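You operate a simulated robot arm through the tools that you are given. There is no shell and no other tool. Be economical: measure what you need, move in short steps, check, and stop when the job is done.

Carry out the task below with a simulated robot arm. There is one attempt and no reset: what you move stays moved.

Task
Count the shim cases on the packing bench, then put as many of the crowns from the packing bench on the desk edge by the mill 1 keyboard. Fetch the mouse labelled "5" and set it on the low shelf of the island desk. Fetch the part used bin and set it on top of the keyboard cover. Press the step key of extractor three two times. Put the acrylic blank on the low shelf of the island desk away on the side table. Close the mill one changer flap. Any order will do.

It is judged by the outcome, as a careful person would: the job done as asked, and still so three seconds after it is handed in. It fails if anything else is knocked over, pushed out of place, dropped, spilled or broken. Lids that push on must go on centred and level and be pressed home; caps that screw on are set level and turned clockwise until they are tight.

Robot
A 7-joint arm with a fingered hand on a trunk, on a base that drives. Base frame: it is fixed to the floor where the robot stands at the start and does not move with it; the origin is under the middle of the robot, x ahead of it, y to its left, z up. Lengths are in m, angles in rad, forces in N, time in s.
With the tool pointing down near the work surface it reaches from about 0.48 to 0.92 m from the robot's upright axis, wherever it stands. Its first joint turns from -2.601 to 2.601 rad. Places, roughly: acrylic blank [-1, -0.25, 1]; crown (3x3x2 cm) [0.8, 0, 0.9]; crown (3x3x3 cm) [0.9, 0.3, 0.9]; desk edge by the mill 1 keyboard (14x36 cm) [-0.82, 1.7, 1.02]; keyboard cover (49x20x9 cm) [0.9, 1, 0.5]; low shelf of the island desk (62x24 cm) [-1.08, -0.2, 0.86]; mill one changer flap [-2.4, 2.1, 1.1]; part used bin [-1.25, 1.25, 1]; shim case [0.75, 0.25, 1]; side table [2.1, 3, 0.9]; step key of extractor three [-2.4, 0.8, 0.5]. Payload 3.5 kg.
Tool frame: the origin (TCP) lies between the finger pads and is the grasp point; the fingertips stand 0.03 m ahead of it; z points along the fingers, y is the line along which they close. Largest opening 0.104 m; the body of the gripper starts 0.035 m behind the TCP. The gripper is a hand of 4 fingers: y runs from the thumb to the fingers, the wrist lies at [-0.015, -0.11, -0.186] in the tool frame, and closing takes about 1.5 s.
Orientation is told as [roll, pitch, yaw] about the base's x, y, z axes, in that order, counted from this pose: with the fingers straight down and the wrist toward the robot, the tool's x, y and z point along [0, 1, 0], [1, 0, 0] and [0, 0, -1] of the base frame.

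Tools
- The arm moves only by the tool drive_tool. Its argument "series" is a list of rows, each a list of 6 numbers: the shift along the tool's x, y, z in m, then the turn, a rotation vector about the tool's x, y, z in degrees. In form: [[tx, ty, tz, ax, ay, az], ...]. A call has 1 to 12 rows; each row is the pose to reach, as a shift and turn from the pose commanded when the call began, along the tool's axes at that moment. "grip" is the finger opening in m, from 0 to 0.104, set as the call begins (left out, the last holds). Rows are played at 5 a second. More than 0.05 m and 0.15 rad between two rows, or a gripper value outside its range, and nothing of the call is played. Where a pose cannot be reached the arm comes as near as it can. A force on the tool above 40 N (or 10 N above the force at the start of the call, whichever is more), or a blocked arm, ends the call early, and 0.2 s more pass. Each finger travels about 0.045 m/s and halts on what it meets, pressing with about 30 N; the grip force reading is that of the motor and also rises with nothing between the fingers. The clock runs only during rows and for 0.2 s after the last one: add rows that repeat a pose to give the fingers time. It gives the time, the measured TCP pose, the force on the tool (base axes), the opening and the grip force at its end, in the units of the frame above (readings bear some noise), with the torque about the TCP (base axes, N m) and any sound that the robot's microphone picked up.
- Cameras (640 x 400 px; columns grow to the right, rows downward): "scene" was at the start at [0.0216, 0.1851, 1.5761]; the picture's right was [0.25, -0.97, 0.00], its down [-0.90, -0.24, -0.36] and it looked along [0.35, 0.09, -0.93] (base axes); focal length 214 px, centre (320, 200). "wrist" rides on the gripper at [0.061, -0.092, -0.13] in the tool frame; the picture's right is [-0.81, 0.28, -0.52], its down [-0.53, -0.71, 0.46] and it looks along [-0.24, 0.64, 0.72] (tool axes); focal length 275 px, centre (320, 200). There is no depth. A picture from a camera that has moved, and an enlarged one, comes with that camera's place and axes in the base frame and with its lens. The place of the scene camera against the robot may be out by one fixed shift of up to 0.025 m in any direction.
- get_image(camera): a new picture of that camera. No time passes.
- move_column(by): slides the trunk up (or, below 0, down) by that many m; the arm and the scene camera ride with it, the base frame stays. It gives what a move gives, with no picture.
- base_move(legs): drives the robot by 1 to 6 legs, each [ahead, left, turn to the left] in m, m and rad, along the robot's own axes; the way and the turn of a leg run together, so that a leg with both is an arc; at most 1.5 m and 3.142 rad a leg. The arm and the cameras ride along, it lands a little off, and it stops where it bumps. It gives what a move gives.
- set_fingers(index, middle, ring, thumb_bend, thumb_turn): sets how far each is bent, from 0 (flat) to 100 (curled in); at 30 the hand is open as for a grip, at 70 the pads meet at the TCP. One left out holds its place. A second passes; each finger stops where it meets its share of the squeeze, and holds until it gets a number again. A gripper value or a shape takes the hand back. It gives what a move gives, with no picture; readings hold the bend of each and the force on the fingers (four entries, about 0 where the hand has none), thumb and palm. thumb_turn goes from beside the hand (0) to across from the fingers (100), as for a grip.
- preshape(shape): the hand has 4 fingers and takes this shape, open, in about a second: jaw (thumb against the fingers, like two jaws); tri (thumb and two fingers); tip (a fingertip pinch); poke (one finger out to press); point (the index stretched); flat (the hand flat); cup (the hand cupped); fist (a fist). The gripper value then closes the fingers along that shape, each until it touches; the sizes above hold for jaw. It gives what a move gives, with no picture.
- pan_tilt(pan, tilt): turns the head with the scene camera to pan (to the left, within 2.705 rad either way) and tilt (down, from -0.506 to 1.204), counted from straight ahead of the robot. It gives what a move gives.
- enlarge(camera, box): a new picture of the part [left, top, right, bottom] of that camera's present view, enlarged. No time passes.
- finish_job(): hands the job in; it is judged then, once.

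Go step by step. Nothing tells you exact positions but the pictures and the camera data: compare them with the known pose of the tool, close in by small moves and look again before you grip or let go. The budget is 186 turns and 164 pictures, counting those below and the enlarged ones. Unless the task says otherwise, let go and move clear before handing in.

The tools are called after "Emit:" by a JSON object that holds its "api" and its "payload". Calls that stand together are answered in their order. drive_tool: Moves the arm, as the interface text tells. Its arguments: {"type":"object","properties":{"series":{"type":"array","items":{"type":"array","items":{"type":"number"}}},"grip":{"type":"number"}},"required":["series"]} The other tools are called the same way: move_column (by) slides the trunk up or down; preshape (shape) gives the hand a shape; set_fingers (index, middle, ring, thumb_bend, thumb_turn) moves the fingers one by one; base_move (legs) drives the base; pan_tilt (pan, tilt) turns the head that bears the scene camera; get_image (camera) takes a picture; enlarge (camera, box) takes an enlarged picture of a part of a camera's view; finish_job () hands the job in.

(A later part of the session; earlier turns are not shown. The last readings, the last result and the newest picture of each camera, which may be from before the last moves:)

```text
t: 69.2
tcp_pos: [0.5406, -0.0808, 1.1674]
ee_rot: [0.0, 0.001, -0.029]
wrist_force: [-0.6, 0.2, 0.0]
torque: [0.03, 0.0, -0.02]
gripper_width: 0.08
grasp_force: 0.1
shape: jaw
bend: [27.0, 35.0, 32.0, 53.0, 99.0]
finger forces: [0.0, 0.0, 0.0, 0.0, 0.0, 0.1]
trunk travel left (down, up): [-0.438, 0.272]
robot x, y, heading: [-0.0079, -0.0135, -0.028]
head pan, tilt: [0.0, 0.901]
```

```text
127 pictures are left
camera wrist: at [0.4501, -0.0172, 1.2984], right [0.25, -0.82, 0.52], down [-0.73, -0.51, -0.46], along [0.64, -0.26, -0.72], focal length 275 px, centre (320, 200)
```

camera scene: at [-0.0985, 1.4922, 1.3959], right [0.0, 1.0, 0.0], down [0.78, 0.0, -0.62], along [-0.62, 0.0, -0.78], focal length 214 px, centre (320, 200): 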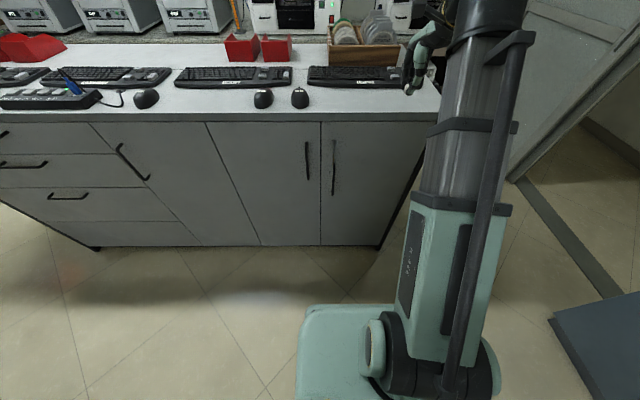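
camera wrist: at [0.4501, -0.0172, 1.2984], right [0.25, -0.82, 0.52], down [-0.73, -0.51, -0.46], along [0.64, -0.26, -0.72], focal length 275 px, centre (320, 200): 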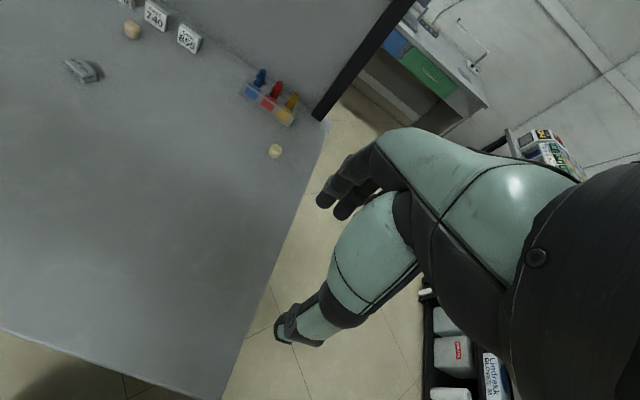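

Moving above the cream crown.

Emit:
{"api": "drive_tool", "payload": {"series": [[0.01, 0.041, 0.01, 0, 0, 0], [0.02, 0.082, 0.02, 0, 0, 0], [0.03, 0.123, 0.03, 0, 0, 0], [0.04, 0.164, 0.04, 0, 0, 0], [0.045, 0.205, 0.05, 0, 0, 0], [0.05, 0.246, 0.06, 0, 0, 0], [0.056, 0.288, 0.06, 0, 0, 0], [0.056, 0.288, 0.1, 0, 0, 0], [0.056, 0.288, 0.14, 0, 0, 0]]}}

Emit:
{"api": "get_image", "payload": {"camera": "wrist"}}

Emit:
{"api": "get_image", "payload": {"camera": "scene"}}

```text
t: 71.2
tcp_pos: [0.8297, -0.0343, 1.0284]
ee_rot: [0.001, -0.001, -0.028]
wrist_force: [0.0, 0.2, 0.6]
torque: [-0.01, 0.01, 0.03]
gripper_width: 0.0798
grasp_force: 0.1
shape: jaw
bend: [27.0, 35.0, 32.0, 53.0, 99.0]
finger forces: [0.1, 0.0, 0.1, 0.0, 0.0, 0.0]
trunk travel left (down, up): [-0.438, 0.272]
robot x, y, heading: [-0.0085, -0.0135, -0.026]
head pan, tilt: [0.0, 0.901]
```

```text
126 pictures are left
camera wrist: at [0.7396, 0.0298, 1.1583], right [0.25, -0.82, 0.52], down [-0.73, -0.51, -0.46], along [0.64, -0.26, -0.72], focal length 275 px, centre (320, 200)
```

wrist: 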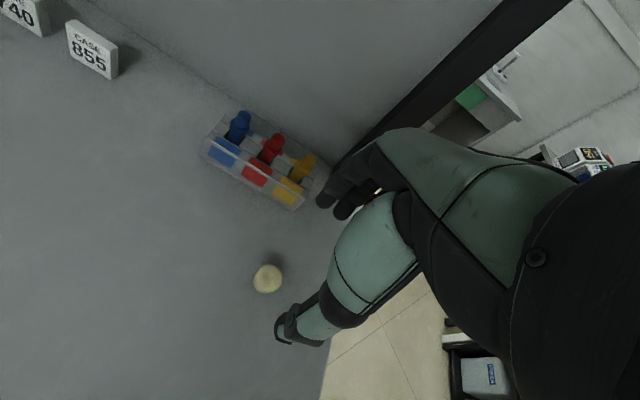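

```text
125 pictures are left
camera scene: at [0.0387, 0.1577, 1.396], right [-0.03, -1.0, 0.0], down [-0.78, 0.02, -0.62], along [0.62, -0.02, -0.78], focal length 214 px, centre (320, 200)
```

scene: 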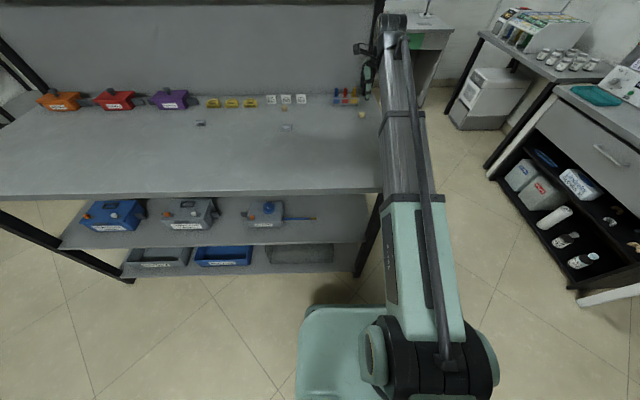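

Crown at (0.838,-0.034); rack starts at x≈0.925, leaving margin. Descending and closing.

Emit:
{"api": "drive_tool", "payload": {"series": [[0, 0.007, 0.04, 0, 0, 0], [0, 0.007, 0.07, 0, 0, 0], [0, 0.007, 0.091, 0, 0, 0]]}}

Emit:
{"api": "get_image", "payload": {"camera": "wrist"}}

Emit:
{"api": "drive_tool", "payload": {"series": [[0, 0, 0, 0, 0, 0], [0, 0, 0, 0, 0, 0], [0, 0, 0, 0, 0, 0], [0, 0, 0, 0, 0, 0], [0, 0, 0, 0, 0, 0], [0, 0, 0, 0, 0, 0], [0, 0, 0, 0, 0, 0]], "grip": 0.0}}

Emit:
{"api": "get_image", "payload": {"camera": "wrist"}}

```text
t: 72.0
tcp_pos: [0.8342, -0.0326, 0.9375]
ee_rot: [0.0, 0.0, -0.027]
wrist_force: [0.1, -0.8, 0.5]
torque: [0.02, 0.03, 0.02]
gripper_width: 0.0798
grasp_force: 0.0
shape: jaw
bend: [27.0, 35.0, 32.0, 53.0, 99.0]
finger forces: [0.0, 0.0, 0.1, 0.0, 0.0, 0.0]
trunk travel left (down, up): [-0.438, 0.272]
robot x, y, heading: [-0.0083, -0.013, -0.026]
head pan, tilt: [0.0, 0.901]
```

```text
124 pictures are left
camera wrist: at [0.7442, 0.0308, 1.0681], right [0.25, -0.82, 0.52], down [-0.73, -0.51, -0.46], along [0.64, -0.26, -0.72], focal length 275 px, centre (320, 200)
```

wrist: 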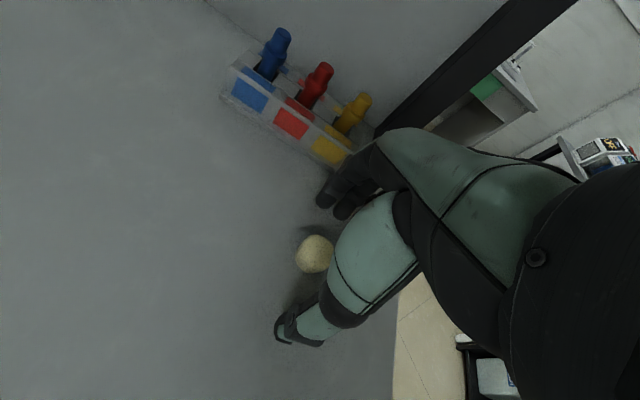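

```text
t: 73.6
tcp_pos: [0.8345, -0.0334, 0.9392]
ee_rot: [0.001, -0.002, -0.027]
wrist_force: [-1.0, 0.6, 5.7]
torque: [-0.01, -0.04, -0.01]
gripper_width: 0.0146
grasp_force: 29.8
shape: jaw
bend: [73.0, 61.0, 69.0, 75.0, 100.0]
finger forces: [12.7, 11.4, 0.1, 0.1, 24.6, 0.1]
trunk travel left (down, up): [-0.438, 0.272]
robot x, y, heading: [-0.0094, -0.0149, -0.027]
head pan, tilt: [0.0, 0.901]
```

```text
123 pictures are left
camera wrist: at [0.7437, 0.0309, 1.0689], right [0.25, -0.82, 0.52], down [-0.73, -0.51, -0.46], along [0.64, -0.26, -0.72], focal length 275 px, centre (320, 200)
```

wrist: 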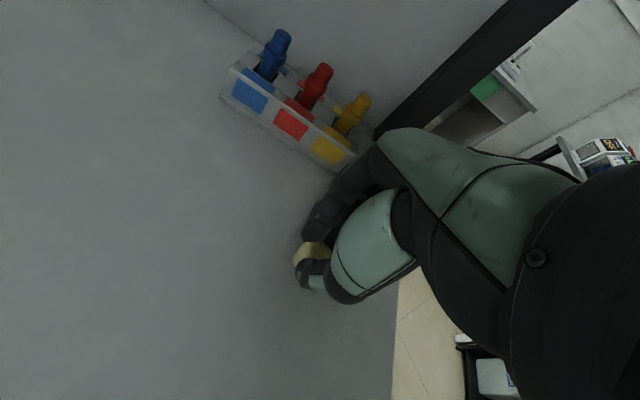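

Gripped. Lifting to check it holds, then retracting.

Emit:
{"api": "drive_tool", "payload": {"series": [[0, 0, -0.03, 0, 0, 0], [0, 0, -0.07, 0, 0, 0], [0, 0, -0.11, 0, 0, 0], [0, 0, -0.15, 0, 0, 0], [0, -0.04, -0.18, 0, 0, 0], [0, -0.08, -0.21, 0, 0, 0], [0, -0.12, -0.23, 0, 0, 0], [0, -0.16, -0.23, 0, 0, 0], [0, -0.2, -0.23, 0, 0, 0], [0, -0.24, -0.23, 0, 0, 0], [0, -0.28, -0.23, 0, 0, 0]]}}

Emit:
{"api": "get_image", "payload": {"camera": "wrist"}}

Emit:
{"api": "get_image", "payload": {"camera": "scene"}}

```text
t: 76.0
tcp_pos: [0.5567, -0.0273, 1.1685]
ee_rot: [0.0, 0.0, -0.028]
wrist_force: [-0.1, -0.5, -0.5]
torque: [0.01, 0.05, 0.0]
gripper_width: 0.0142
grasp_force: 30.2
shape: jaw
bend: [73.0, 61.0, 69.0, 76.0, 100.0]
finger forces: [12.5, 11.3, 0.1, 0.0, 22.8, 0.0]
trunk travel left (down, up): [-0.438, 0.272]
robot x, y, heading: [-0.0094, -0.0113, -0.032]
head pan, tilt: [0.0, 0.901]
```

```text
122 pictures are left
camera wrist: at [0.4663, 0.0362, 1.2978], right [0.25, -0.82, 0.52], down [-0.73, -0.51, -0.46], along [0.64, -0.26, -0.72], focal length 275 px, centre (320, 200)
```

wrist: 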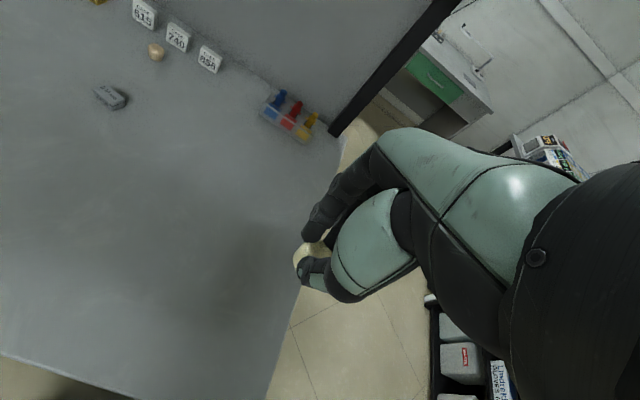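

```text
121 pictures are left
camera scene: at [0.0386, 0.1577, 1.3959], right [-0.03, -1.0, 0.0], down [-0.78, 0.02, -0.62], along [0.62, -0.02, -0.78], focal length 214 px, centre (320, 200)
```

scene: 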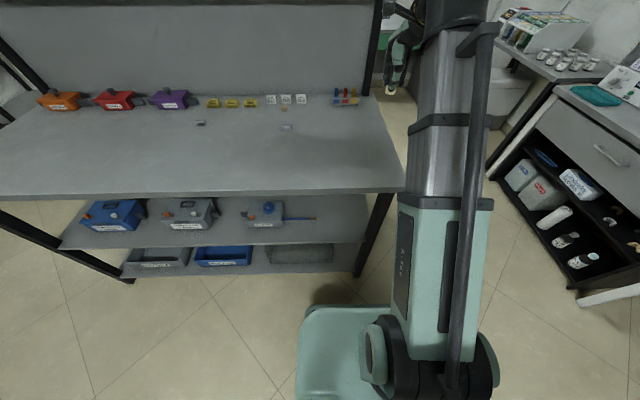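

The crown is firmly held. Driving to the desk again.

Emit:
{"api": "base_move", "payload": {"legs": [[0, 0, 1.6], [0.82, 0, 0], [0.8, 0, 0], [0, 0, 1.57], [0.08, 0, 0]]}}

Emit:
{"api": "get_image", "payload": {"camera": "wrist"}}

```text
t: 92.6
tcp_pos: [-0.6628, 1.6055, 1.1683]
ee_rot: [0.001, -0.001, -3.14]
wrist_force: [0.3, 0.2, 0.7]
torque: [0.0, 0.01, -0.01]
gripper_width: 0.0136
grasp_force: 30.4
shape: jaw
bend: [73.0, 61.0, 69.0, 76.0, 100.0]
finger forces: [13.3, 11.1, 0.1, 0.0, 21.3, 0.1]
trunk travel left (down, up): [-0.438, 0.272]
robot x, y, heading: [-0.0989, 1.6045, -3.143]
head pan, tilt: [0.0, 0.901]
```

```text
120 pictures are left
camera wrist: at [-0.5719, 1.5439, 1.2977], right [-0.28, 0.81, 0.52], down [0.71, 0.53, -0.46], along [-0.64, 0.24, -0.72], focal length 275 px, centre (320, 200)
```

wrist: 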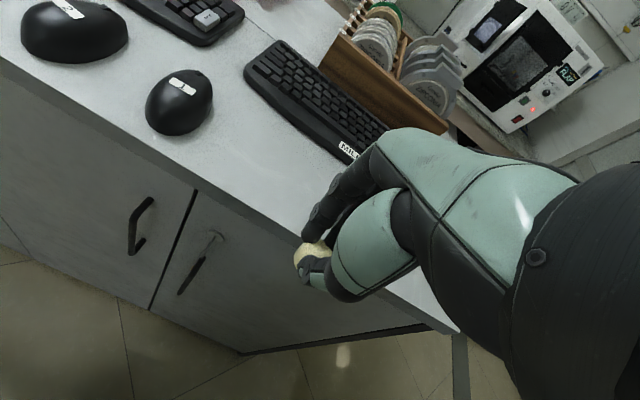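

Extending over the strip and lowering near contact height.

Emit:
{"api": "drive_tool", "payload": {"series": [[-0.003, 0.04, 0, 0, 0, 0], [-0.006, 0.08, 0, 0, 0, 0], [-0.01, 0.12, 0, 0, 0, 0], [-0.01, 0.147, 0.0, 0, 0, 0], [-0.01, 0.147, 0.04, 0, 0, 0], [-0.01, 0.147, 0.08, 0, 0, 0], [-0.01, 0.147, 0.098, 0, 0, 0]]}}

Emit:
{"api": "get_image", "payload": {"camera": "wrist"}}

Emit:
{"api": "drive_tool", "payload": {"series": [[0, 0, 0.004, 0, 0, 0], [0, 0, 0.007, 0, 0, 0], [0, 0, 0.01, 0, 0, 0], [0, 0, 0.013, 0, 0, 0]]}}

```text
t: 94.2
tcp_pos: [-0.8109, 1.6152, 1.0719]
ee_rot: [-0.001, -0.001, -3.141]
wrist_force: [-0.6, 0.0, 0.6]
torque: [0.01, 0.03, 0.01]
gripper_width: 0.0139
grasp_force: 30.4
shape: jaw
bend: [73.0, 61.0, 69.0, 76.0, 100.0]
finger forces: [13.2, 11.2, 0.0, 0.0, 22.0, 0.0]
trunk travel left (down, up): [-0.438, 0.272]
robot x, y, heading: [-0.0955, 1.6049, -3.142]
head pan, tilt: [0.0, 0.901]
```

```text
119 pictures are left
camera wrist: at [-0.7195, 1.5533, 1.201], right [-0.28, 0.81, 0.52], down [0.71, 0.53, -0.46], along [-0.65, 0.24, -0.72], focal length 275 px, centre (320, 200)
```

wrist: 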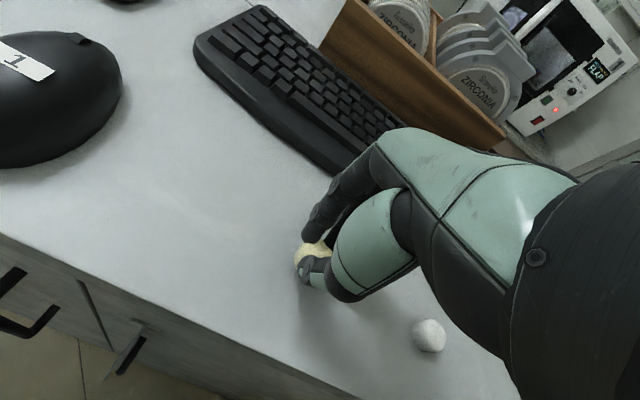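

```text
t: 95.2
tcp_pos: [-0.8084, 1.615, 1.0605]
ee_rot: [-0.001, -0.002, -3.141]
wrist_force: [-1.8, -2.4, 16.6]
torque: [0.03, 0.29, 0.03]
gripper_width: 0.0145
grasp_force: 30.3
shape: jaw
bend: [73.0, 60.0, 69.0, 76.0, 100.0]
finger forces: [18.7, 16.6, 0.0, 0.0, 25.0, 0.0]
trunk travel left (down, up): [-0.438, 0.272]
robot x, y, heading: [-0.0982, 1.6039, -3.141]
head pan, tilt: [0.0, 0.901]
```

Contact on the desk. Releasing and rising.

Emit:
{"api": "drive_tool", "payload": {"series": [[0, 0, -0.002, 0, 0, 0], [0, 0, -0.002, 0, 0, 0], [0, 0, -0.002, 0, 0, 0], [0, 0, -0.002, 0, 0, 0], [0, 0, -0.004, 0, 0, 0], [0, 0, -0.03, 0, 0, 0], [0, 0, -0.07, 0, 0, 0], [0, 0, -0.11, 0, 0, 0]], "grip": 0.08}}

Emit:
{"api": "get_image", "payload": {"camera": "wrist"}}

Emit:
{"api": "pan_tilt", "payload": {"pan": -0.1, "tilt": 0.45}}

Emit:
{"api": "get_image", "payload": {"camera": "scene"}}

```text
t: 97.0
tcp_pos: [-0.8112, 1.6144, 1.1667]
ee_rot: [-0.001, 0.0, 3.142]
wrist_force: [0.2, 0.2, 0.6]
torque: [0.02, -0.01, -0.01]
gripper_width: 0.0797
grasp_force: 0.1
shape: jaw
bend: [27.0, 35.0, 32.0, 53.0, 99.0]
finger forces: [0.0, 0.0, 0.0, 0.0, 0.1, 0.1]
trunk travel left (down, up): [-0.438, 0.272]
robot x, y, heading: [-0.097, 1.6041, -3.145]
head pan, tilt: [0.0, 0.901]
```

```text
118 pictures are left
camera wrist: at [-0.7198, 1.5527, 1.297], right [-0.28, 0.81, 0.52], down [0.71, 0.53, -0.46], along [-0.64, 0.24, -0.72], focal length 275 px, centre (320, 200)
```

wrist: 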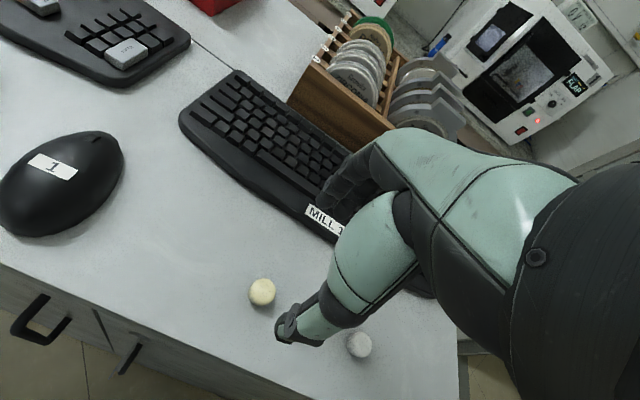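

```text
t: 97.9
tcp_pos: [-0.8102, 1.6142, 1.1654]
ee_rot: [-0.001, 0.0, -3.141]
wrist_force: [0.8, -0.2, -0.4]
torque: [0.01, -0.02, 0.0]
gripper_width: 0.0798
grasp_force: 0.0
shape: jaw
bend: [27.0, 35.0, 32.0, 53.0, 99.0]
finger forces: [0.0, 0.0, 0.0, 0.1, 0.0, 0.1]
trunk travel left (down, up): [-0.438, 0.272]
robot x, y, heading: [-0.0987, 1.606, -3.138]
head pan, tilt: [-0.099, 0.45]
```

```text
117 pictures are left
camera scene: at [-0.1297, 1.446, 1.4342], right [0.1, 1.0, 0.0], down [0.43, -0.04, -0.9], along [-0.9, 0.09, -0.44], focal length 214 px, centre (320, 200)
```

scene: 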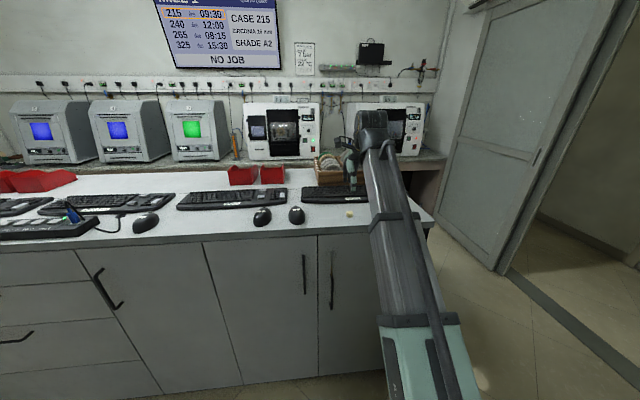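

Both crowns stand on the desk edge. Next I need to see the rear aisle and my own base footprint, so retract the arm and look around.

Emit:
{"api": "drive_tool", "payload": {"series": [[0, -0.045, -0.01, 0, 0, 0], [0, -0.09, -0.02, 0, 0, 0], [0, -0.135, -0.03, 0, 0, 0], [0, -0.18, -0.03, 0, 0, 0], [0, -0.22, -0.03, 0, 0, 0]]}}

Emit:
{"api": "pan_tilt", "payload": {"pan": 0.6, "tilt": 1.2}}

Emit:
{"api": "get_image", "payload": {"camera": "scene"}}

Emit:
{"api": "pan_tilt", "payload": {"pan": -1.2, "tilt": 0.9}}

Emit:
{"api": "get_image", "payload": {"camera": "scene"}}

```text
t: 99.1
tcp_pos: [-0.6175, 1.6198, 1.1704]
ee_rot: [0.0, -0.001, -3.141]
wrist_force: [0.4, -0.7, 0.1]
torque: [-0.02, 0.03, -0.01]
gripper_width: 0.0796
grasp_force: 0.1
shape: jaw
bend: [27.0, 35.0, 32.0, 53.0, 99.0]
finger forces: [0.1, 0.0, 0.0, 0.0, 0.1, 0.0]
out of reach, approached as far as the arm can: row 4, 5
trunk travel left (down, up): [-0.438, 0.272]
robot x, y, heading: [-0.0949, 1.6028, -3.141]
head pan, tilt: [-0.099, 0.45]
```

```text
t: 100.2
tcp_pos: [-0.6173, 1.6185, 1.1713]
ee_rot: [-0.001, 0.0, -3.141]
wrist_force: [-0.8, -0.3, 0.9]
torque: [0.02, 0.01, -0.01]
gripper_width: 0.0799
grasp_force: 0.0
shape: jaw
bend: [27.0, 35.0, 32.0, 53.0, 99.0]
finger forces: [0.0, 0.0, 0.1, 0.1, 0.1, 0.0]
trunk travel left (down, up): [-0.438, 0.272]
robot x, y, heading: [-0.0945, 1.605, -3.145]
head pan, tilt: [0.6, 1.201]
```

```text
116 pictures are left
camera scene: at [-0.0844, 1.4053, 1.3761], right [-0.56, 0.83, 0.0], down [0.77, 0.53, -0.36], along [-0.3, -0.2, -0.93], focal length 214 px, centre (320, 200)
```

scene: 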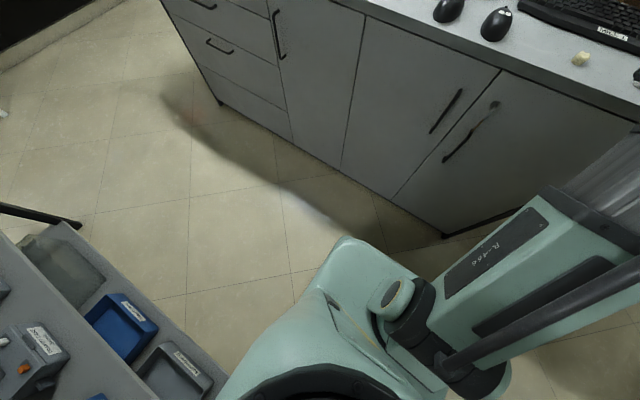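

```text
t: 102.0
tcp_pos: [-0.6183, 1.6191, 1.1717]
ee_rot: [0.001, 0.0, -3.143]
wrist_force: [0.8, 0.0, -0.1]
torque: [-0.03, 0.01, 0.02]
gripper_width: 0.0799
grasp_force: 0.1
shape: jaw
bend: [27.0, 35.0, 32.0, 53.0, 99.0]
finger forces: [0.0, 0.1, 0.0, 0.0, 0.0, 0.0]
trunk travel left (down, up): [-0.438, 0.272]
robot x, y, heading: [-0.0952, 1.6055, -3.139]
head pan, tilt: [-1.201, 0.901]
```

```text
115 pictures are left
camera scene: at [-0.0656, 1.5072, 1.3959], right [0.93, 0.36, 0.0], down [0.28, -0.73, -0.62], along [-0.23, 0.58, -0.78], focal length 214 px, centre (320, 200)
```

scene: 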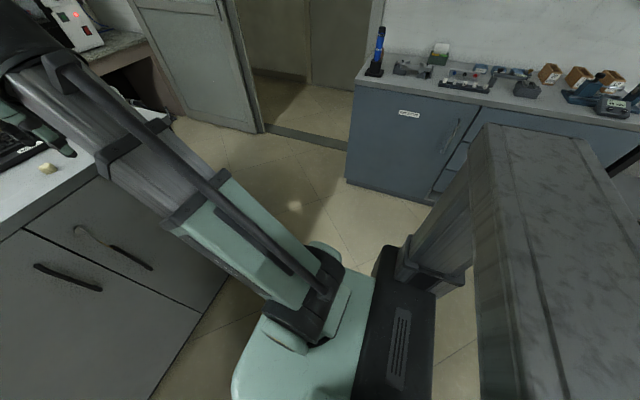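

I'll strafe past the island's right end and go forward toward mill 1, keeping heading toward the mills.

Emit:
{"api": "base_move", "payload": {"legs": [[0, -0.95, 0], [1.1, 0, 0]]}}

Emit:
{"api": "pan_tilt", "payload": {"pan": 0.5, "tilt": 0.6}}

Emit:
{"api": "get_image", "payload": {"camera": "scene"}}

Emit:
{"api": "pan_tilt", "payload": {"pan": 1.3, "tilt": 0.6}}

Emit:
{"api": "get_image", "payload": {"camera": "scene"}}

```text
t: 106.5
tcp_pos: [-0.6202, 2.4999, 1.1704]
ee_rot: [-0.001, 0.0, -3.141]
wrist_force: [0.9, 0.3, -0.2]
torque: [-0.04, 0.02, -0.03]
gripper_width: 0.0795
grasp_force: 0.0
shape: jaw
bend: [27.0, 35.0, 32.0, 53.0, 99.0]
finger forces: [0.1, 0.1, 0.0, 0.0, 0.1, 0.1]
trunk travel left (down, up): [-0.438, 0.272]
robot x, y, heading: [-0.0964, 2.4874, -3.138]
head pan, tilt: [-1.201, 0.901]
stopped in leg 1: the robot was blocked; the commanded pose is now the measured one
```

```text
t: 108.2
tcp_pos: [-0.6208, 2.5003, 1.1711]
ee_rot: [-0.001, -0.001, 3.142]
wrist_force: [-0.2, -0.2, -0.2]
torque: [-0.02, 0.01, -0.02]
gripper_width: 0.0798
grasp_force: 0.1
shape: jaw
bend: [27.0, 35.0, 32.0, 53.0, 99.0]
finger forces: [0.0, 0.1, 0.0, 0.0, 0.1, 0.1]
trunk travel left (down, up): [-0.438, 0.272]
robot x, y, heading: [-0.0984, 2.4871, -3.138]
head pan, tilt: [0.499, 0.6]
```

```text
114 pictures are left
camera scene: at [-0.1185, 2.2762, 1.4207], right [-0.48, 0.88, 0.0], down [0.5, 0.27, -0.83], along [-0.72, -0.4, -0.56], focal length 214 px, centre (320, 200)
```

scene: 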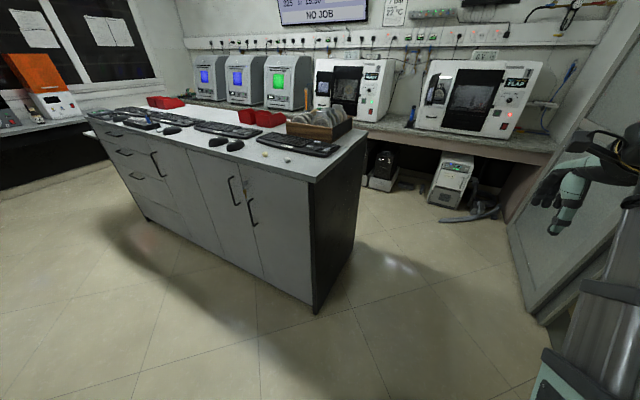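

```text
t: 109.4
tcp_pos: [-0.621, 2.4999, 1.1711]
ee_rot: [-0.001, 0.0, 3.142]
wrist_force: [0.5, -0.3, -0.3]
torque: [0.01, 0.0, 0.0]
gripper_width: 0.0796
grasp_force: 0.0
shape: jaw
bend: [27.0, 35.0, 32.0, 53.0, 99.0]
finger forces: [0.0, 0.0, 0.1, 0.0, 0.0, 0.0]
trunk travel left (down, up): [-0.438, 0.272]
robot x, y, heading: [-0.0953, 2.4904, -3.137]
head pan, tilt: [1.3, 0.6]
```

```text
113 pictures are left
camera scene: at [-0.0645, 2.2334, 1.4207], right [-0.96, 0.27, 0.0], down [0.15, 0.54, -0.83], along [-0.22, -0.8, -0.56], focal length 214 px, centre (320, 200)
```

scene: 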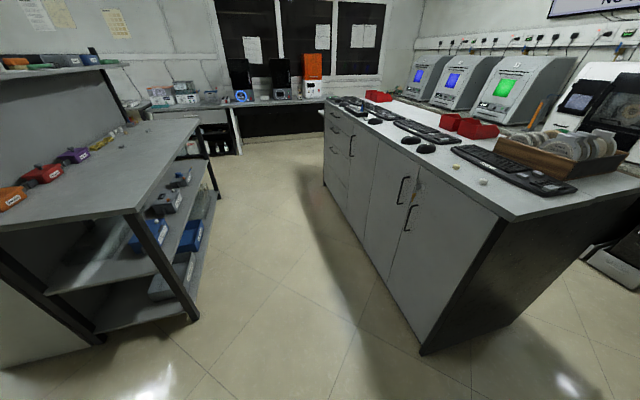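

The base was stopped by the cabinet at the door side; there's room to go forward. I'll peek at the packing bench shelves from here first, then go ahead.

Emit:
{"api": "enlarge", "payload": {"camera": "scene", "box": [0, 120, 240, 330]}}

Emit:
{"api": "base_move", "payload": {"legs": [[0, 0.05, 0], [1.25, 0, 0]]}}

Emit:
{"api": "pan_tilt", "payload": {"pan": 0.4, "tilt": 0.6}}

Emit:
{"api": "get_image", "payload": {"camera": "scene"}}

Emit:
{"api": "get_image", "payload": {"camera": "wrist"}}

```text
1.90 times, centred on (120, 225) of scene
camera zoom: at [-0.0645, 2.2334, 1.4207], right [-0.96, 0.27, 0.0], down [0.15, 0.54, -0.83], along [-0.22, -0.8, -0.56], focal length 408 px, centre (701, 152)
```

zoom: 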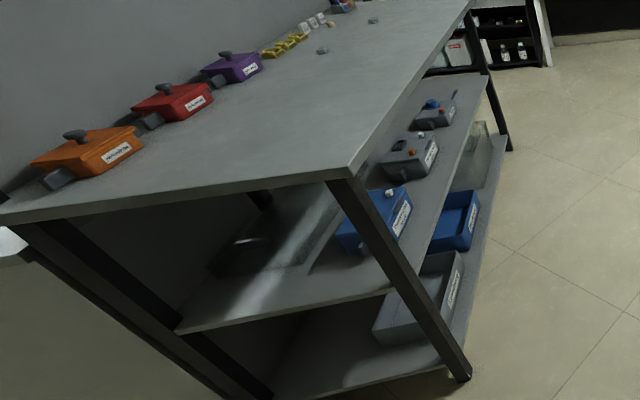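

```text
t: 116.2
tcp_pos: [-1.8784, 2.4384, 1.1696]
ee_rot: [0.0, -0.001, -3.132]
wrist_force: [-0.4, -0.6, -0.7]
torque: [0.0, -0.02, 0.01]
gripper_width: 0.0797
grasp_force: 0.1
shape: jaw
bend: [27.0, 35.0, 32.0, 53.0, 99.0]
finger forces: [0.0, 0.0, 0.0, 0.0, 0.0, 0.0]
trunk travel left (down, up): [-0.438, 0.272]
robot x, y, heading: [-1.3575, 2.4269, -3.135]
head pan, tilt: [1.3, 0.6]
```

```text
t: 117.4
tcp_pos: [-1.8788, 2.4386, 1.1707]
ee_rot: [-0.001, -0.001, -3.133]
wrist_force: [-0.3, 0.0, -0.9]
torque: [-0.01, 0.01, -0.01]
gripper_width: 0.0799
grasp_force: 0.1
shape: jaw
bend: [27.0, 35.0, 32.0, 53.0, 99.0]
finger forces: [0.0, 0.0, 0.0, 0.0, 0.0, 0.1]
trunk travel left (down, up): [-0.438, 0.272]
robot x, y, heading: [-1.3554, 2.4342, -3.132]
head pan, tilt: [0.4, 0.6]
```

```text
111 pictures are left
camera scene: at [-1.378, 2.2264, 1.4207], right [-0.4, 0.92, 0.0], down [0.52, 0.23, -0.83], along [-0.76, -0.33, -0.56], focal length 214 px, centre (320, 200)
```

scene: 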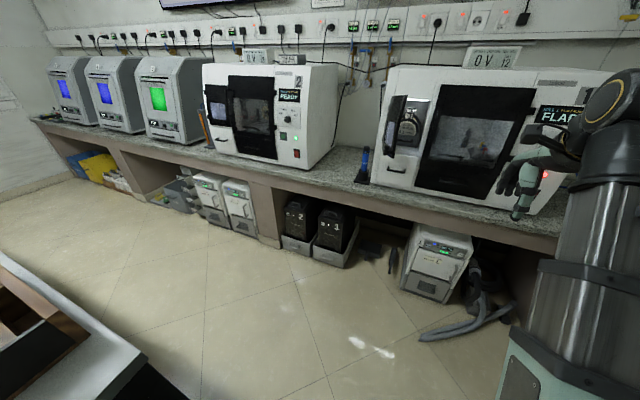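

```text
110 pictures are left
camera wrist: at [-1.787, 2.3778, 1.3005], right [-0.28, 0.81, 0.52], down [0.71, 0.54, -0.46], along [-0.65, 0.24, -0.72], focal length 275 px, centre (320, 200)
```

wrist: 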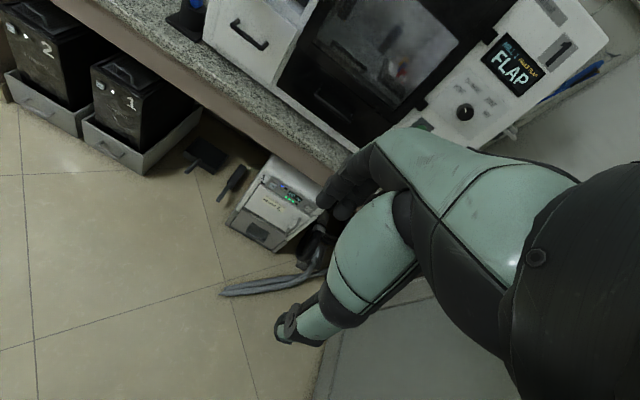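

The clear cover is on the bench's middle shelf. Now a close look at mill 1's flap and the extractors below.

Emit:
{"api": "enlarge", "payload": {"camera": "scene", "box": [350, 70, 510, 200]}}

Emit:
{"api": "enlarge", "payload": {"camera": "scene", "box": [180, 150, 280, 240]}}

Emit:
{"api": "enlarge", "payload": {"camera": "scene", "box": [390, 210, 490, 310]}}

Emit:
{"api": "pan_tilt", "payload": {"pan": 1.57, "tilt": 0.5}}

Emit:
{"api": "get_image", "payload": {"camera": "scene"}}

```text
3.08 times, centred on (430, 135) of scene
camera zoom: at [-1.378, 2.2264, 1.4207], right [-0.4, 0.92, 0.0], down [0.52, 0.23, -0.83], along [-0.76, -0.33, -0.56], focal length 660 px, centre (-18, 400)
```

zoom: 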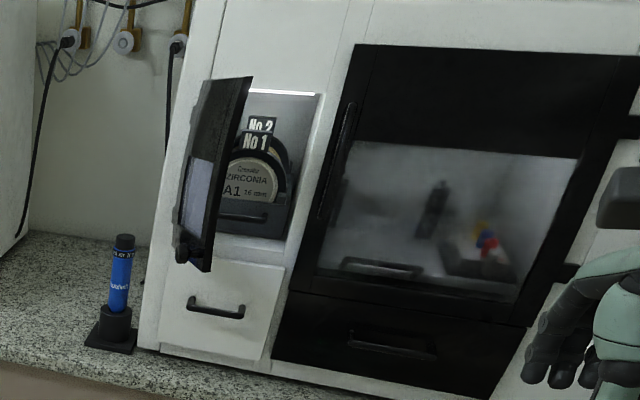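

```text
4.44 times, centred on (230, 195) of scene
camera zoom: at [-1.378, 2.2264, 1.4207], right [-0.4, 0.92, 0.0], down [0.52, 0.23, -0.83], along [-0.76, -0.33, -0.56], focal length 953 px, centre (720, 222)
```

zoom: 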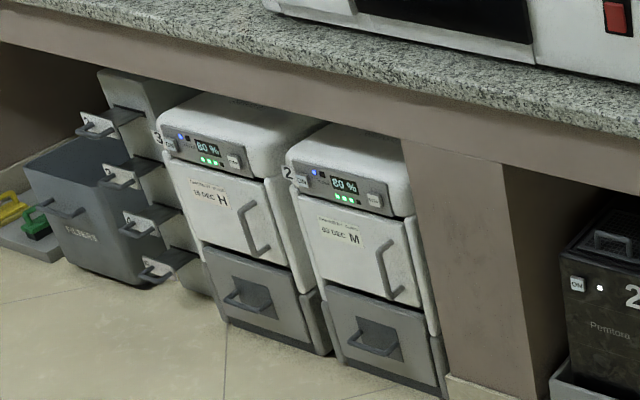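

```text
4.00 times, centred on (440, 260) of scene
camera zoom: at [-1.378, 2.2264, 1.4207], right [-0.4, 0.92, 0.0], down [0.52, 0.23, -0.83], along [-0.76, -0.33, -0.56], focal length 858 px, centre (-160, -40)
```

zoom: 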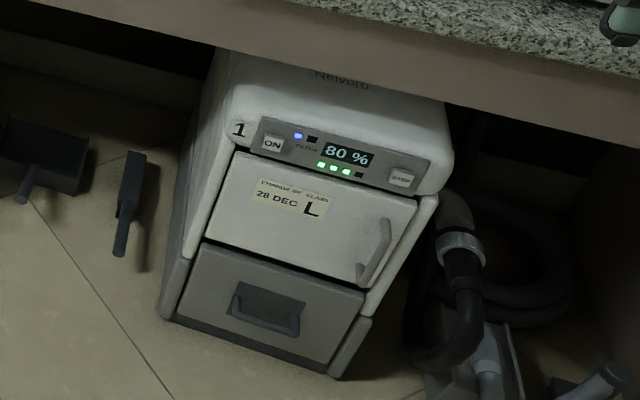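

```text
t: 118.8
tcp_pos: [-1.8779, 2.4379, 1.1708]
ee_rot: [0.001, -0.001, -3.134]
wrist_force: [-0.3, 0.5, 0.1]
torque: [-0.02, 0.0, -0.01]
gripper_width: 0.0795
grasp_force: 0.1
shape: jaw
bend: [27.0, 35.0, 32.0, 53.0, 99.0]
finger forces: [0.0, 0.1, 0.0, 0.1, 0.0, 0.1]
trunk travel left (down, up): [-0.438, 0.272]
robot x, y, heading: [-1.3617, 2.4304, -3.133]
head pan, tilt: [1.571, 0.499]
```

```text
106 pictures are left
camera scene: at [-1.2961, 2.1707, 1.4298], right [-1.0, -0.01, 0.0], down [0.0, 0.48, -0.88], along [0.01, -0.88, -0.48], focal length 214 px, centre (320, 200)
```

scene: 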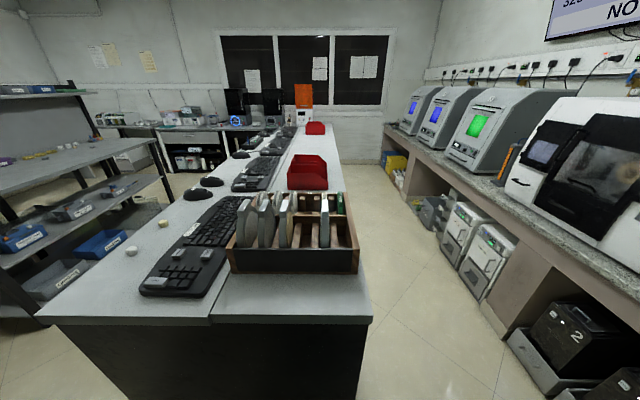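

Mill 1's flap is hinged on its left side and stands open about 55°; extractor 3 is further along the aisle. I'll shape a poke finger and turn the hand to point horizontally forward while extending.

Emit:
{"api": "preshape", "payload": {"shape": "poke"}}

Emit:
{"api": "drive_tool", "payload": {"series": [[0, 0.016, 0, -8.2, 0, 0], [0, 0.032, 0, -16.4, 0, 0], [0, 0.048, 0, -24.6, 0, 0], [0, 0.064, 0, -32.8, 0, 0], [0, 0.08, 0, -41, 0, 0], [0, 0.096, 0, -49.2, 0, 0], [0, 0.112, 0, -57.4, 0, 0], [0, 0.128, 0, -65.6, 0, 0], [0, 0.144, 0, -73.8, 0, 0], [0, 0.16, 0, -82, 0, 0], [0, 0.176, 0, -90, 0, 0]]}}

Emit:
{"api": "pan_tilt", "payload": {"pan": 0, "tilt": 0.6}}

Emit:
{"api": "get_image", "payload": {"camera": "scene"}}

Emit:
{"api": "get_image", "payload": {"camera": "wrist"}}

```text
t: 119.7
tcp_pos: [-1.8781, 2.4384, 1.1708]
ee_rot: [0.0, -0.001, -3.134]
wrist_force: [0.7, -0.7, 0.3]
torque: [0.0, 0.0, -0.03]
gripper_width: 0.0
grasp_force: 0.1
shape: poke
bend: [70.0, 70.0, 99.0, 100.0, 100.0]
finger forces: [0.0, 0.0, 0.1, 0.1, 0.0, 0.0]
trunk travel left (down, up): [-0.438, 0.272]
robot x, y, heading: [-1.3568, 2.4322, -3.13]
head pan, tilt: [1.571, 0.499]
```

```text
t: 122.1
tcp_pos: [-2.0469, 2.4323, 1.1702]
ee_rot: [-0.51, -1.454, -2.56]
wrist_force: [1.1, 3.3, 1.9]
torque: [0.01, -0.07, 0.12]
gripper_width: 0.0
grasp_force: 0.1
shape: poke
bend: [70.0, 70.0, 99.0, 100.0, 100.0]
finger forces: [0.0, 0.0, 0.0, 0.0, 0.1, 0.1]
out of reach, approached as far as the arm can: row 9, 10, 11
trunk travel left (down, up): [-0.438, 0.272]
robot x, y, heading: [-1.3591, 2.4294, -3.131]
head pan, tilt: [1.571, 0.499]
```

```text
t: 123.8
tcp_pos: [-2.045, 2.4294, 1.1698]
ee_rot: [-0.54, -1.449, -2.528]
wrist_force: [0.4, -0.5, 0.7]
torque: [-0.02, 0.03, 0.0]
gripper_width: 0.0
grasp_force: 0.1
shape: poke
bend: [70.0, 70.0, 99.0, 100.0, 100.0]
finger forces: [0.1, 0.0, 0.0, 0.0, 0.1, 0.0]
trunk travel left (down, up): [-0.438, 0.272]
robot x, y, heading: [-1.356, 2.4273, -3.13]
head pan, tilt: [0.0, 0.6]
```

```text
105 pictures are left
camera scene: at [-1.3854, 2.2607, 1.4207], right [-0.01, 1.0, 0.0], down [0.56, 0.01, -0.83], along [-0.83, -0.01, -0.56], focal length 214 px, centre (320, 200)
```

scene: 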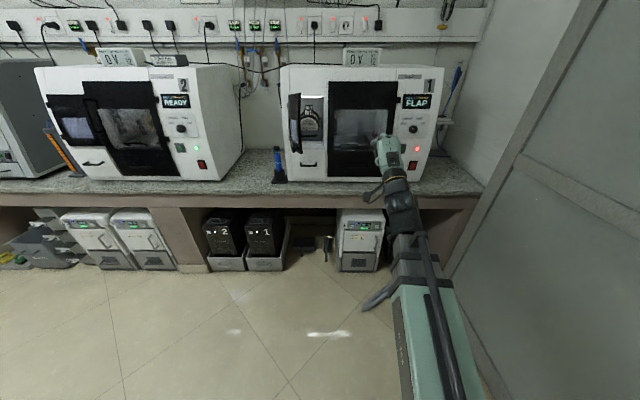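

```text
104 pictures are left
camera wrist: at [-1.9029, 2.3851, 1.0875], right [0.43, 0.82, 0.38], down [-0.42, 0.55, -0.72], along [-0.8, 0.15, 0.58], focal length 275 px, centre (320, 200)
```

wrist: 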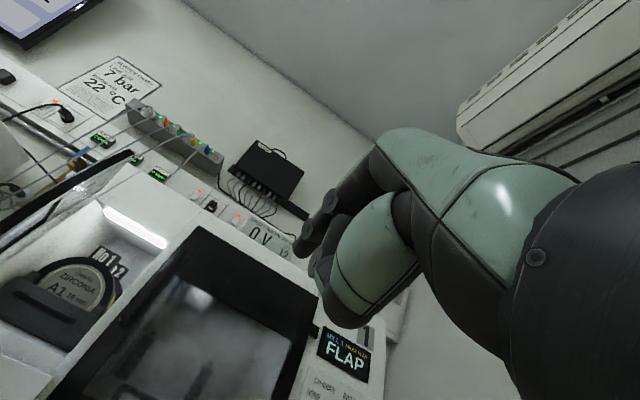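

Emit:
{"api": "enlarge", "payload": {"camera": "scene", "box": [265, 80, 345, 190]}}

Emit:
{"api": "enlarge", "payload": {"camera": "wrist", "box": [0, 100, 240, 400]}}

```text
3.64 times, centred on (305, 135) of scene
camera zoom: at [-1.3854, 2.2607, 1.4207], right [-0.01, 1.0, 0.0], down [0.56, 0.01, -0.83], along [-0.83, -0.01, -0.56], focal length 780 px, centre (374, 436)
```

zoom: 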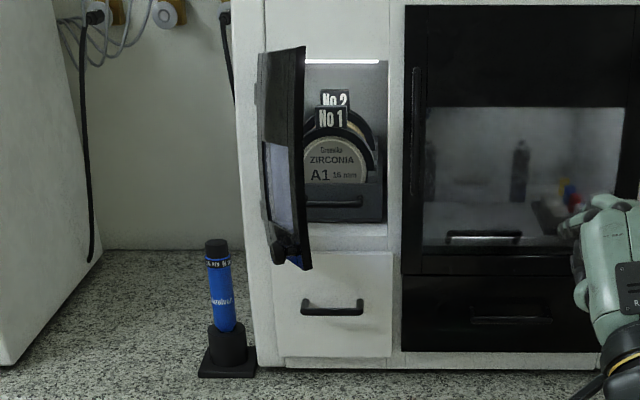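

```text
1.33 times, centred on (120, 250) of wrist
camera zoom: at [-1.9029, 2.3851, 1.0875], right [0.43, 0.82, 0.38], down [-0.42, 0.55, -0.72], along [-0.8, 0.15, 0.58], focal length 367 px, centre (587, 133)
```

zoom: 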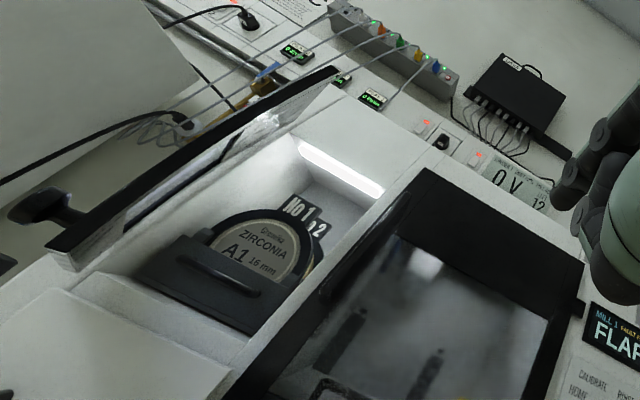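

Flap geometry: free edge at about y=2.172, x −2.28…−2.33 (z 1.04–1.28), hinge near y=2.09. I'll drive forward a bit and bring the fingertip to the left (outer) side of the flap.

Emit:
{"api": "base_move", "payload": {"legs": [[0.15, 0, 0]]}}

Emit:
{"api": "drive_tool", "payload": {"series": [[0.0434, 0.01, 0.002, 0, 0, 0], [0.0868, 0.02, 0.004, 0, 0, 0], [0.13, 0.03, 0.006, 0, 0, 0], [0.1735, 0.04, 0.008, 0, 0, 0], [0.217, 0.05, 0.01, 0, 0, 0], [0.26, 0.06, 0.012, 0, 0, 0], [0.304, 0.069, 0.0146, 0, 0, 0]]}}

Emit:
{"api": "get_image", "payload": {"camera": "wrist"}}

Emit:
{"api": "get_image", "payload": {"camera": "scene"}}

```text
t: 125.1
tcp_pos: [-2.1967, 2.4305, 1.1716]
ee_rot: [-0.325, -1.467, -2.74]
wrist_force: [0.2, 0.5, -0.2]
torque: [0.0, 0.02, 0.02]
gripper_width: 0.0
grasp_force: 0.1
shape: poke
bend: [70.0, 70.0, 99.0, 100.0, 100.0]
finger forces: [0.0, 0.0, 0.0, 0.0, 0.0, 0.0]
trunk travel left (down, up): [-0.438, 0.272]
robot x, y, heading: [-1.5096, 2.4287, -3.129]
head pan, tilt: [0.0, 0.6]
```

```text
t: 126.7
tcp_pos: [-2.2171, 2.2403, 1.2626]
ee_rot: [-0.825, -1.379, -2.127]
wrist_force: [-0.1, -0.8, -0.4]
torque: [-0.05, 0.01, 0.01]
gripper_width: 0.0
grasp_force: 0.0
shape: poke
bend: [70.0, 70.0, 99.0, 100.0, 100.0]
finger forces: [0.0, 0.0, 0.0, 0.1, 0.1, 0.0]
out of reach, approached as far as the arm can: row 2, 3, 4, 5, 6, 7
trunk travel left (down, up): [-0.438, 0.272]
robot x, y, heading: [-1.5099, 2.4309, -3.134]
head pan, tilt: [0.0, 0.6]
```

```text
101 pictures are left
camera wrist: at [-2.0687, 2.2184, 1.1807], right [0.32, 0.83, 0.45], down [-0.48, 0.55, -0.68], along [-0.82, 0.0, 0.57], focal length 275 px, centre (320, 200)
```

wrist: 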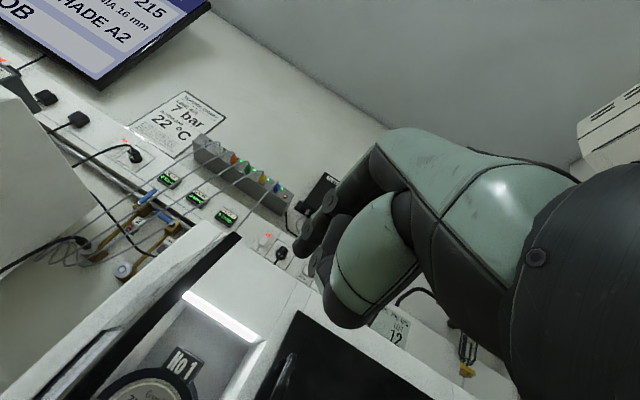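

```text
100 pictures are left
camera scene: at [-1.5373, 2.2592, 1.4207], right [-0.01, 1.0, 0.0], down [0.56, 0.01, -0.82], along [-0.82, -0.01, -0.57], focal length 214 px, centre (320, 200)
```

scene: 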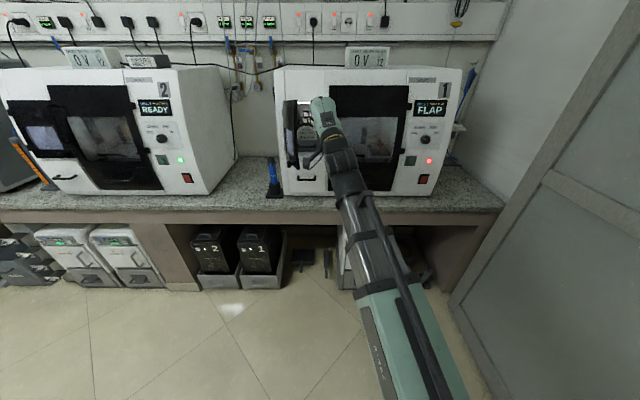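

That pose hits a joint limit. I'll tilt the hand to point forward-down (~50°) instead, moving left of the flap.

Emit:
{"api": "drive_tool", "payload": {"series": [[0.0, 0, 0.0, 7, 0, 0], [0.0, 0, 0.0, 14, 0, 0], [0.02, 0, 0.002, 21, 0, 0], [0.05, 0, 0.004, 28, 0, 0], [0.08, 0, 0.006, 35, 0, 0], [0.11, 0, 0.008, 35, 0, 0], [0.141, 0, 0.011, 35, 0, 0]]}}

Emit:
{"api": "get_image", "payload": {"camera": "wrist"}}

Emit:
{"api": "enlarge", "payload": {"camera": "scene", "box": [240, 70, 440, 210]}}

```text
t: 128.3
tcp_pos: [-2.1986, 2.0986, 1.2387]
ee_rot: [-0.204, -0.817, -2.79]
wrist_force: [-0.5, 0.1, -0.4]
torque: [0.0, 0.02, 0.04]
gripper_width: 0.0002
grasp_force: 0.0
shape: poke
bend: [70.0, 70.0, 99.0, 100.0, 100.0]
finger forces: [0.0, 0.0, 0.1, 0.1, 0.0, 0.0]
out of reach, approached as far as the arm can: row 1, 2, 3
trunk travel left (down, up): [-0.438, 0.272]
robot x, y, heading: [-1.5093, 2.4286, -3.132]
head pan, tilt: [0.0, 0.6]
```

```text
99 pictures are left
camera wrist: at [-2.0321, 2.0682, 1.2506], right [0.05, 0.75, 0.66], down [0.02, 0.66, -0.75], along [-1.0, 0.05, 0.02], focal length 275 px, centre (320, 200)
```

wrist: 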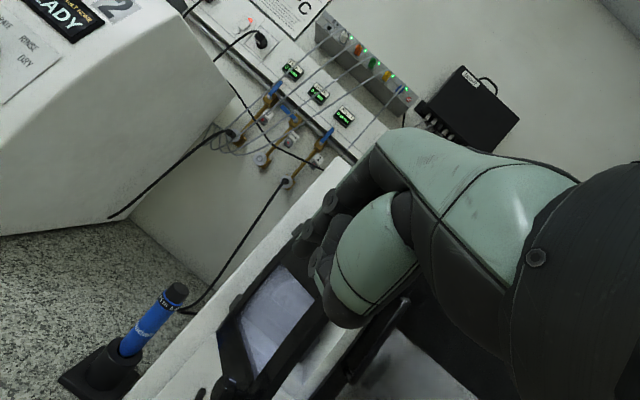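

```text
2.86 times, centred on (340, 140) of scene
camera zoom: at [-1.5372, 2.2593, 1.4207], right [-0.01, 1.0, 0.0], down [0.56, 0.01, -0.83], along [-0.83, -0.01, -0.56], focal length 613 px, centre (263, 371)
```

zoom: 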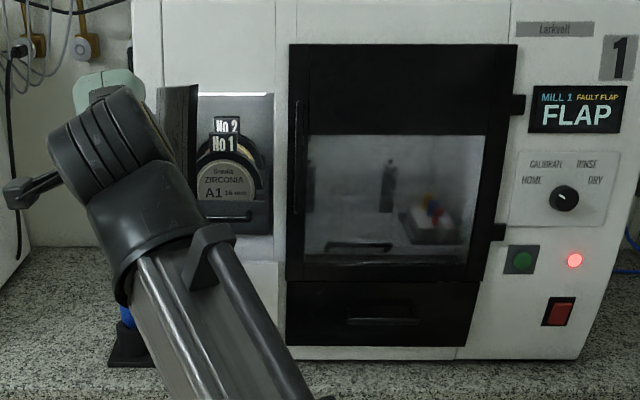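

Now the hand is on the outer side of the flap. Sweeping the flap partway along its arc.

Emit:
{"api": "drive_tool", "payload": {"series": [[-0.01, 0.027, 0.04, 0, 0, 0], [-0.0203, 0.0554, 0.0795, 0, 0, 0], [-0.041, 0.0556, 0.084, 0, 0, 0], [-0.062, 0.0559, 0.0885, 0, 0, 0], [-0.083, 0.06, 0.097, 0, 0, 0], [-0.1036, 0.0633, 0.1051, 0, 0, 0], [-0.12, 0.068, 0.114, 0, 0, 0], [-0.1346, 0.0732, 0.1222, 0, 0, 0]]}}

Emit:
{"api": "get_image", "payload": {"camera": "wrist"}}

Emit:
{"api": "enlarge", "payload": {"camera": "scene", "box": [240, 70, 440, 210]}}

```text
t: 130.1
tcp_pos: [-2.361, 2.1876, 1.2264]
ee_rot: [-0.177, -0.827, -2.837]
wrist_force: [0.2, -0.7, 0.0]
torque: [-0.03, -0.01, 0.01]
gripper_width: 0.0002
grasp_force: 0.1
shape: poke
bend: [70.0, 70.0, 99.0, 100.0, 100.0]
finger forces: [0.0, 0.1, 0.0, 0.1, 0.0, 0.0]
out of reach, approached as far as the arm can: row 6, 7, 8
trunk travel left (down, up): [-0.438, 0.272]
robot x, y, heading: [-1.51, 2.4273, -3.133]
head pan, tilt: [0.0, 0.6]
```

```text
97 pictures are left
camera wrist: at [-2.1948, 2.1529, 1.2373], right [0.07, 0.76, 0.64], down [0.03, 0.64, -0.77], along [-1.0, 0.07, 0.02], focal length 275 px, centre (320, 200)
```

wrist: 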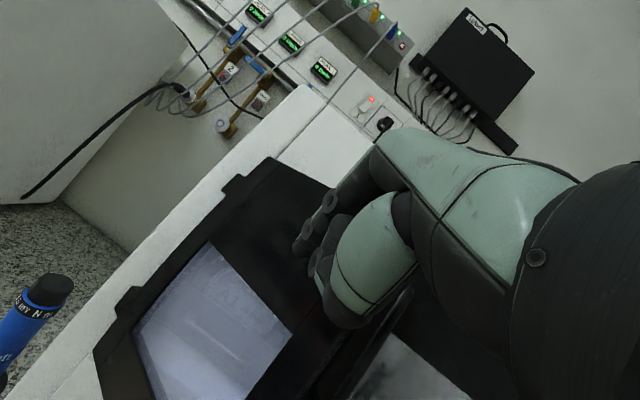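

```text
2.86 times, centred on (340, 140) of scene
camera zoom: at [-1.5374, 2.2594, 1.4207], right [-0.01, 1.0, 0.0], down [0.57, 0.01, -0.82], along [-0.82, -0.01, -0.57], focal length 613 px, centre (263, 371)
```

zoom: 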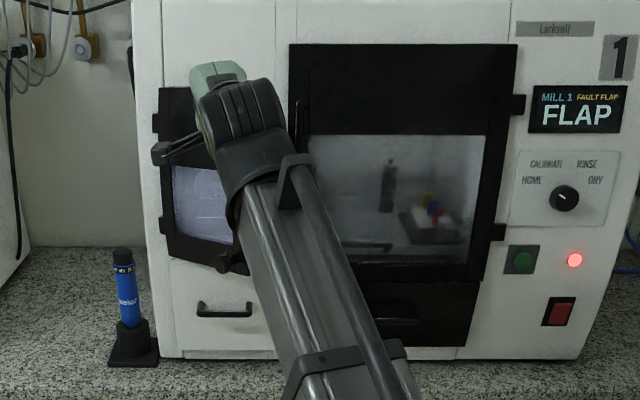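

The flap is nearly closed; arm reach is limiting. I'll ease the base forward slightly and push the rest with the arm.

Emit:
{"api": "base_move", "payload": {"legs": [[0.04, 0, 0]]}}

Emit:
{"api": "drive_tool", "payload": {"series": [[0, 0.006, 0.007, 0, 0, 0], [0, 0.013, 0.015, 0, 0, 0], [0, 0.019, 0.022, 0, 0, 0], [0, 0.026, 0.03, 0, 0, 0], [0, 0.032, 0.037, 0, 0, 0]]}}

Emit:
{"api": "enlarge", "payload": {"camera": "scene", "box": [240, 70, 440, 210]}}

```text
t: 131.0
tcp_pos: [-2.4015, 2.1875, 1.2255]
ee_rot: [-0.176, -0.829, -2.838]
wrist_force: [-0.6, -0.1, -0.2]
torque: [-0.01, 0.0, 0.01]
gripper_width: 0.0
grasp_force: 0.0
shape: poke
bend: [70.0, 70.0, 99.0, 100.0, 100.0]
finger forces: [0.0, 0.0, 0.0, 0.0, 0.1, 0.0]
trunk travel left (down, up): [-0.438, 0.272]
robot x, y, heading: [-1.5469, 2.4274, -3.132]
head pan, tilt: [0.0, 0.6]
```

```text
t: 132.2
tcp_pos: [-2.4494, 2.1808, 1.2252]
ee_rot: [-0.184, -0.829, -2.837]
wrist_force: [-0.7, 0.4, -0.3]
torque: [0.02, -0.02, -0.01]
gripper_width: 0.0
grasp_force: 0.0
shape: poke
bend: [70.0, 70.0, 99.0, 100.0, 100.0]
finger forces: [0.0, 0.1, 0.1, 0.1, 0.0, 0.0]
trunk travel left (down, up): [-0.438, 0.272]
robot x, y, heading: [-1.5503, 2.428, -3.13]
head pan, tilt: [0.0, 0.6]
```

```text
2.86 times, centred on (340, 140) of scene
camera zoom: at [-1.5771, 2.2589, 1.4207], right [-0.01, 1.0, 0.0], down [0.56, 0.01, -0.83], along [-0.83, -0.01, -0.56], focal length 613 px, centre (263, 371)
```

zoom: 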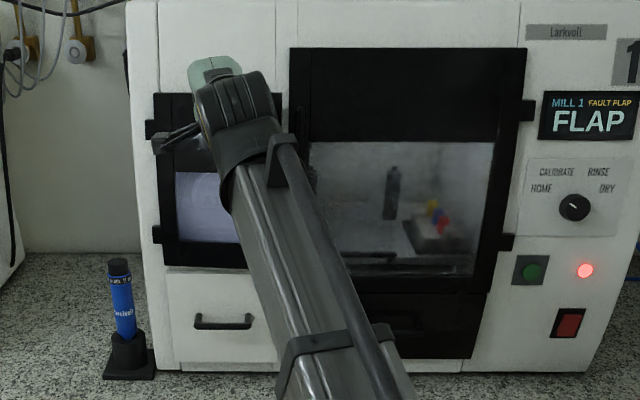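

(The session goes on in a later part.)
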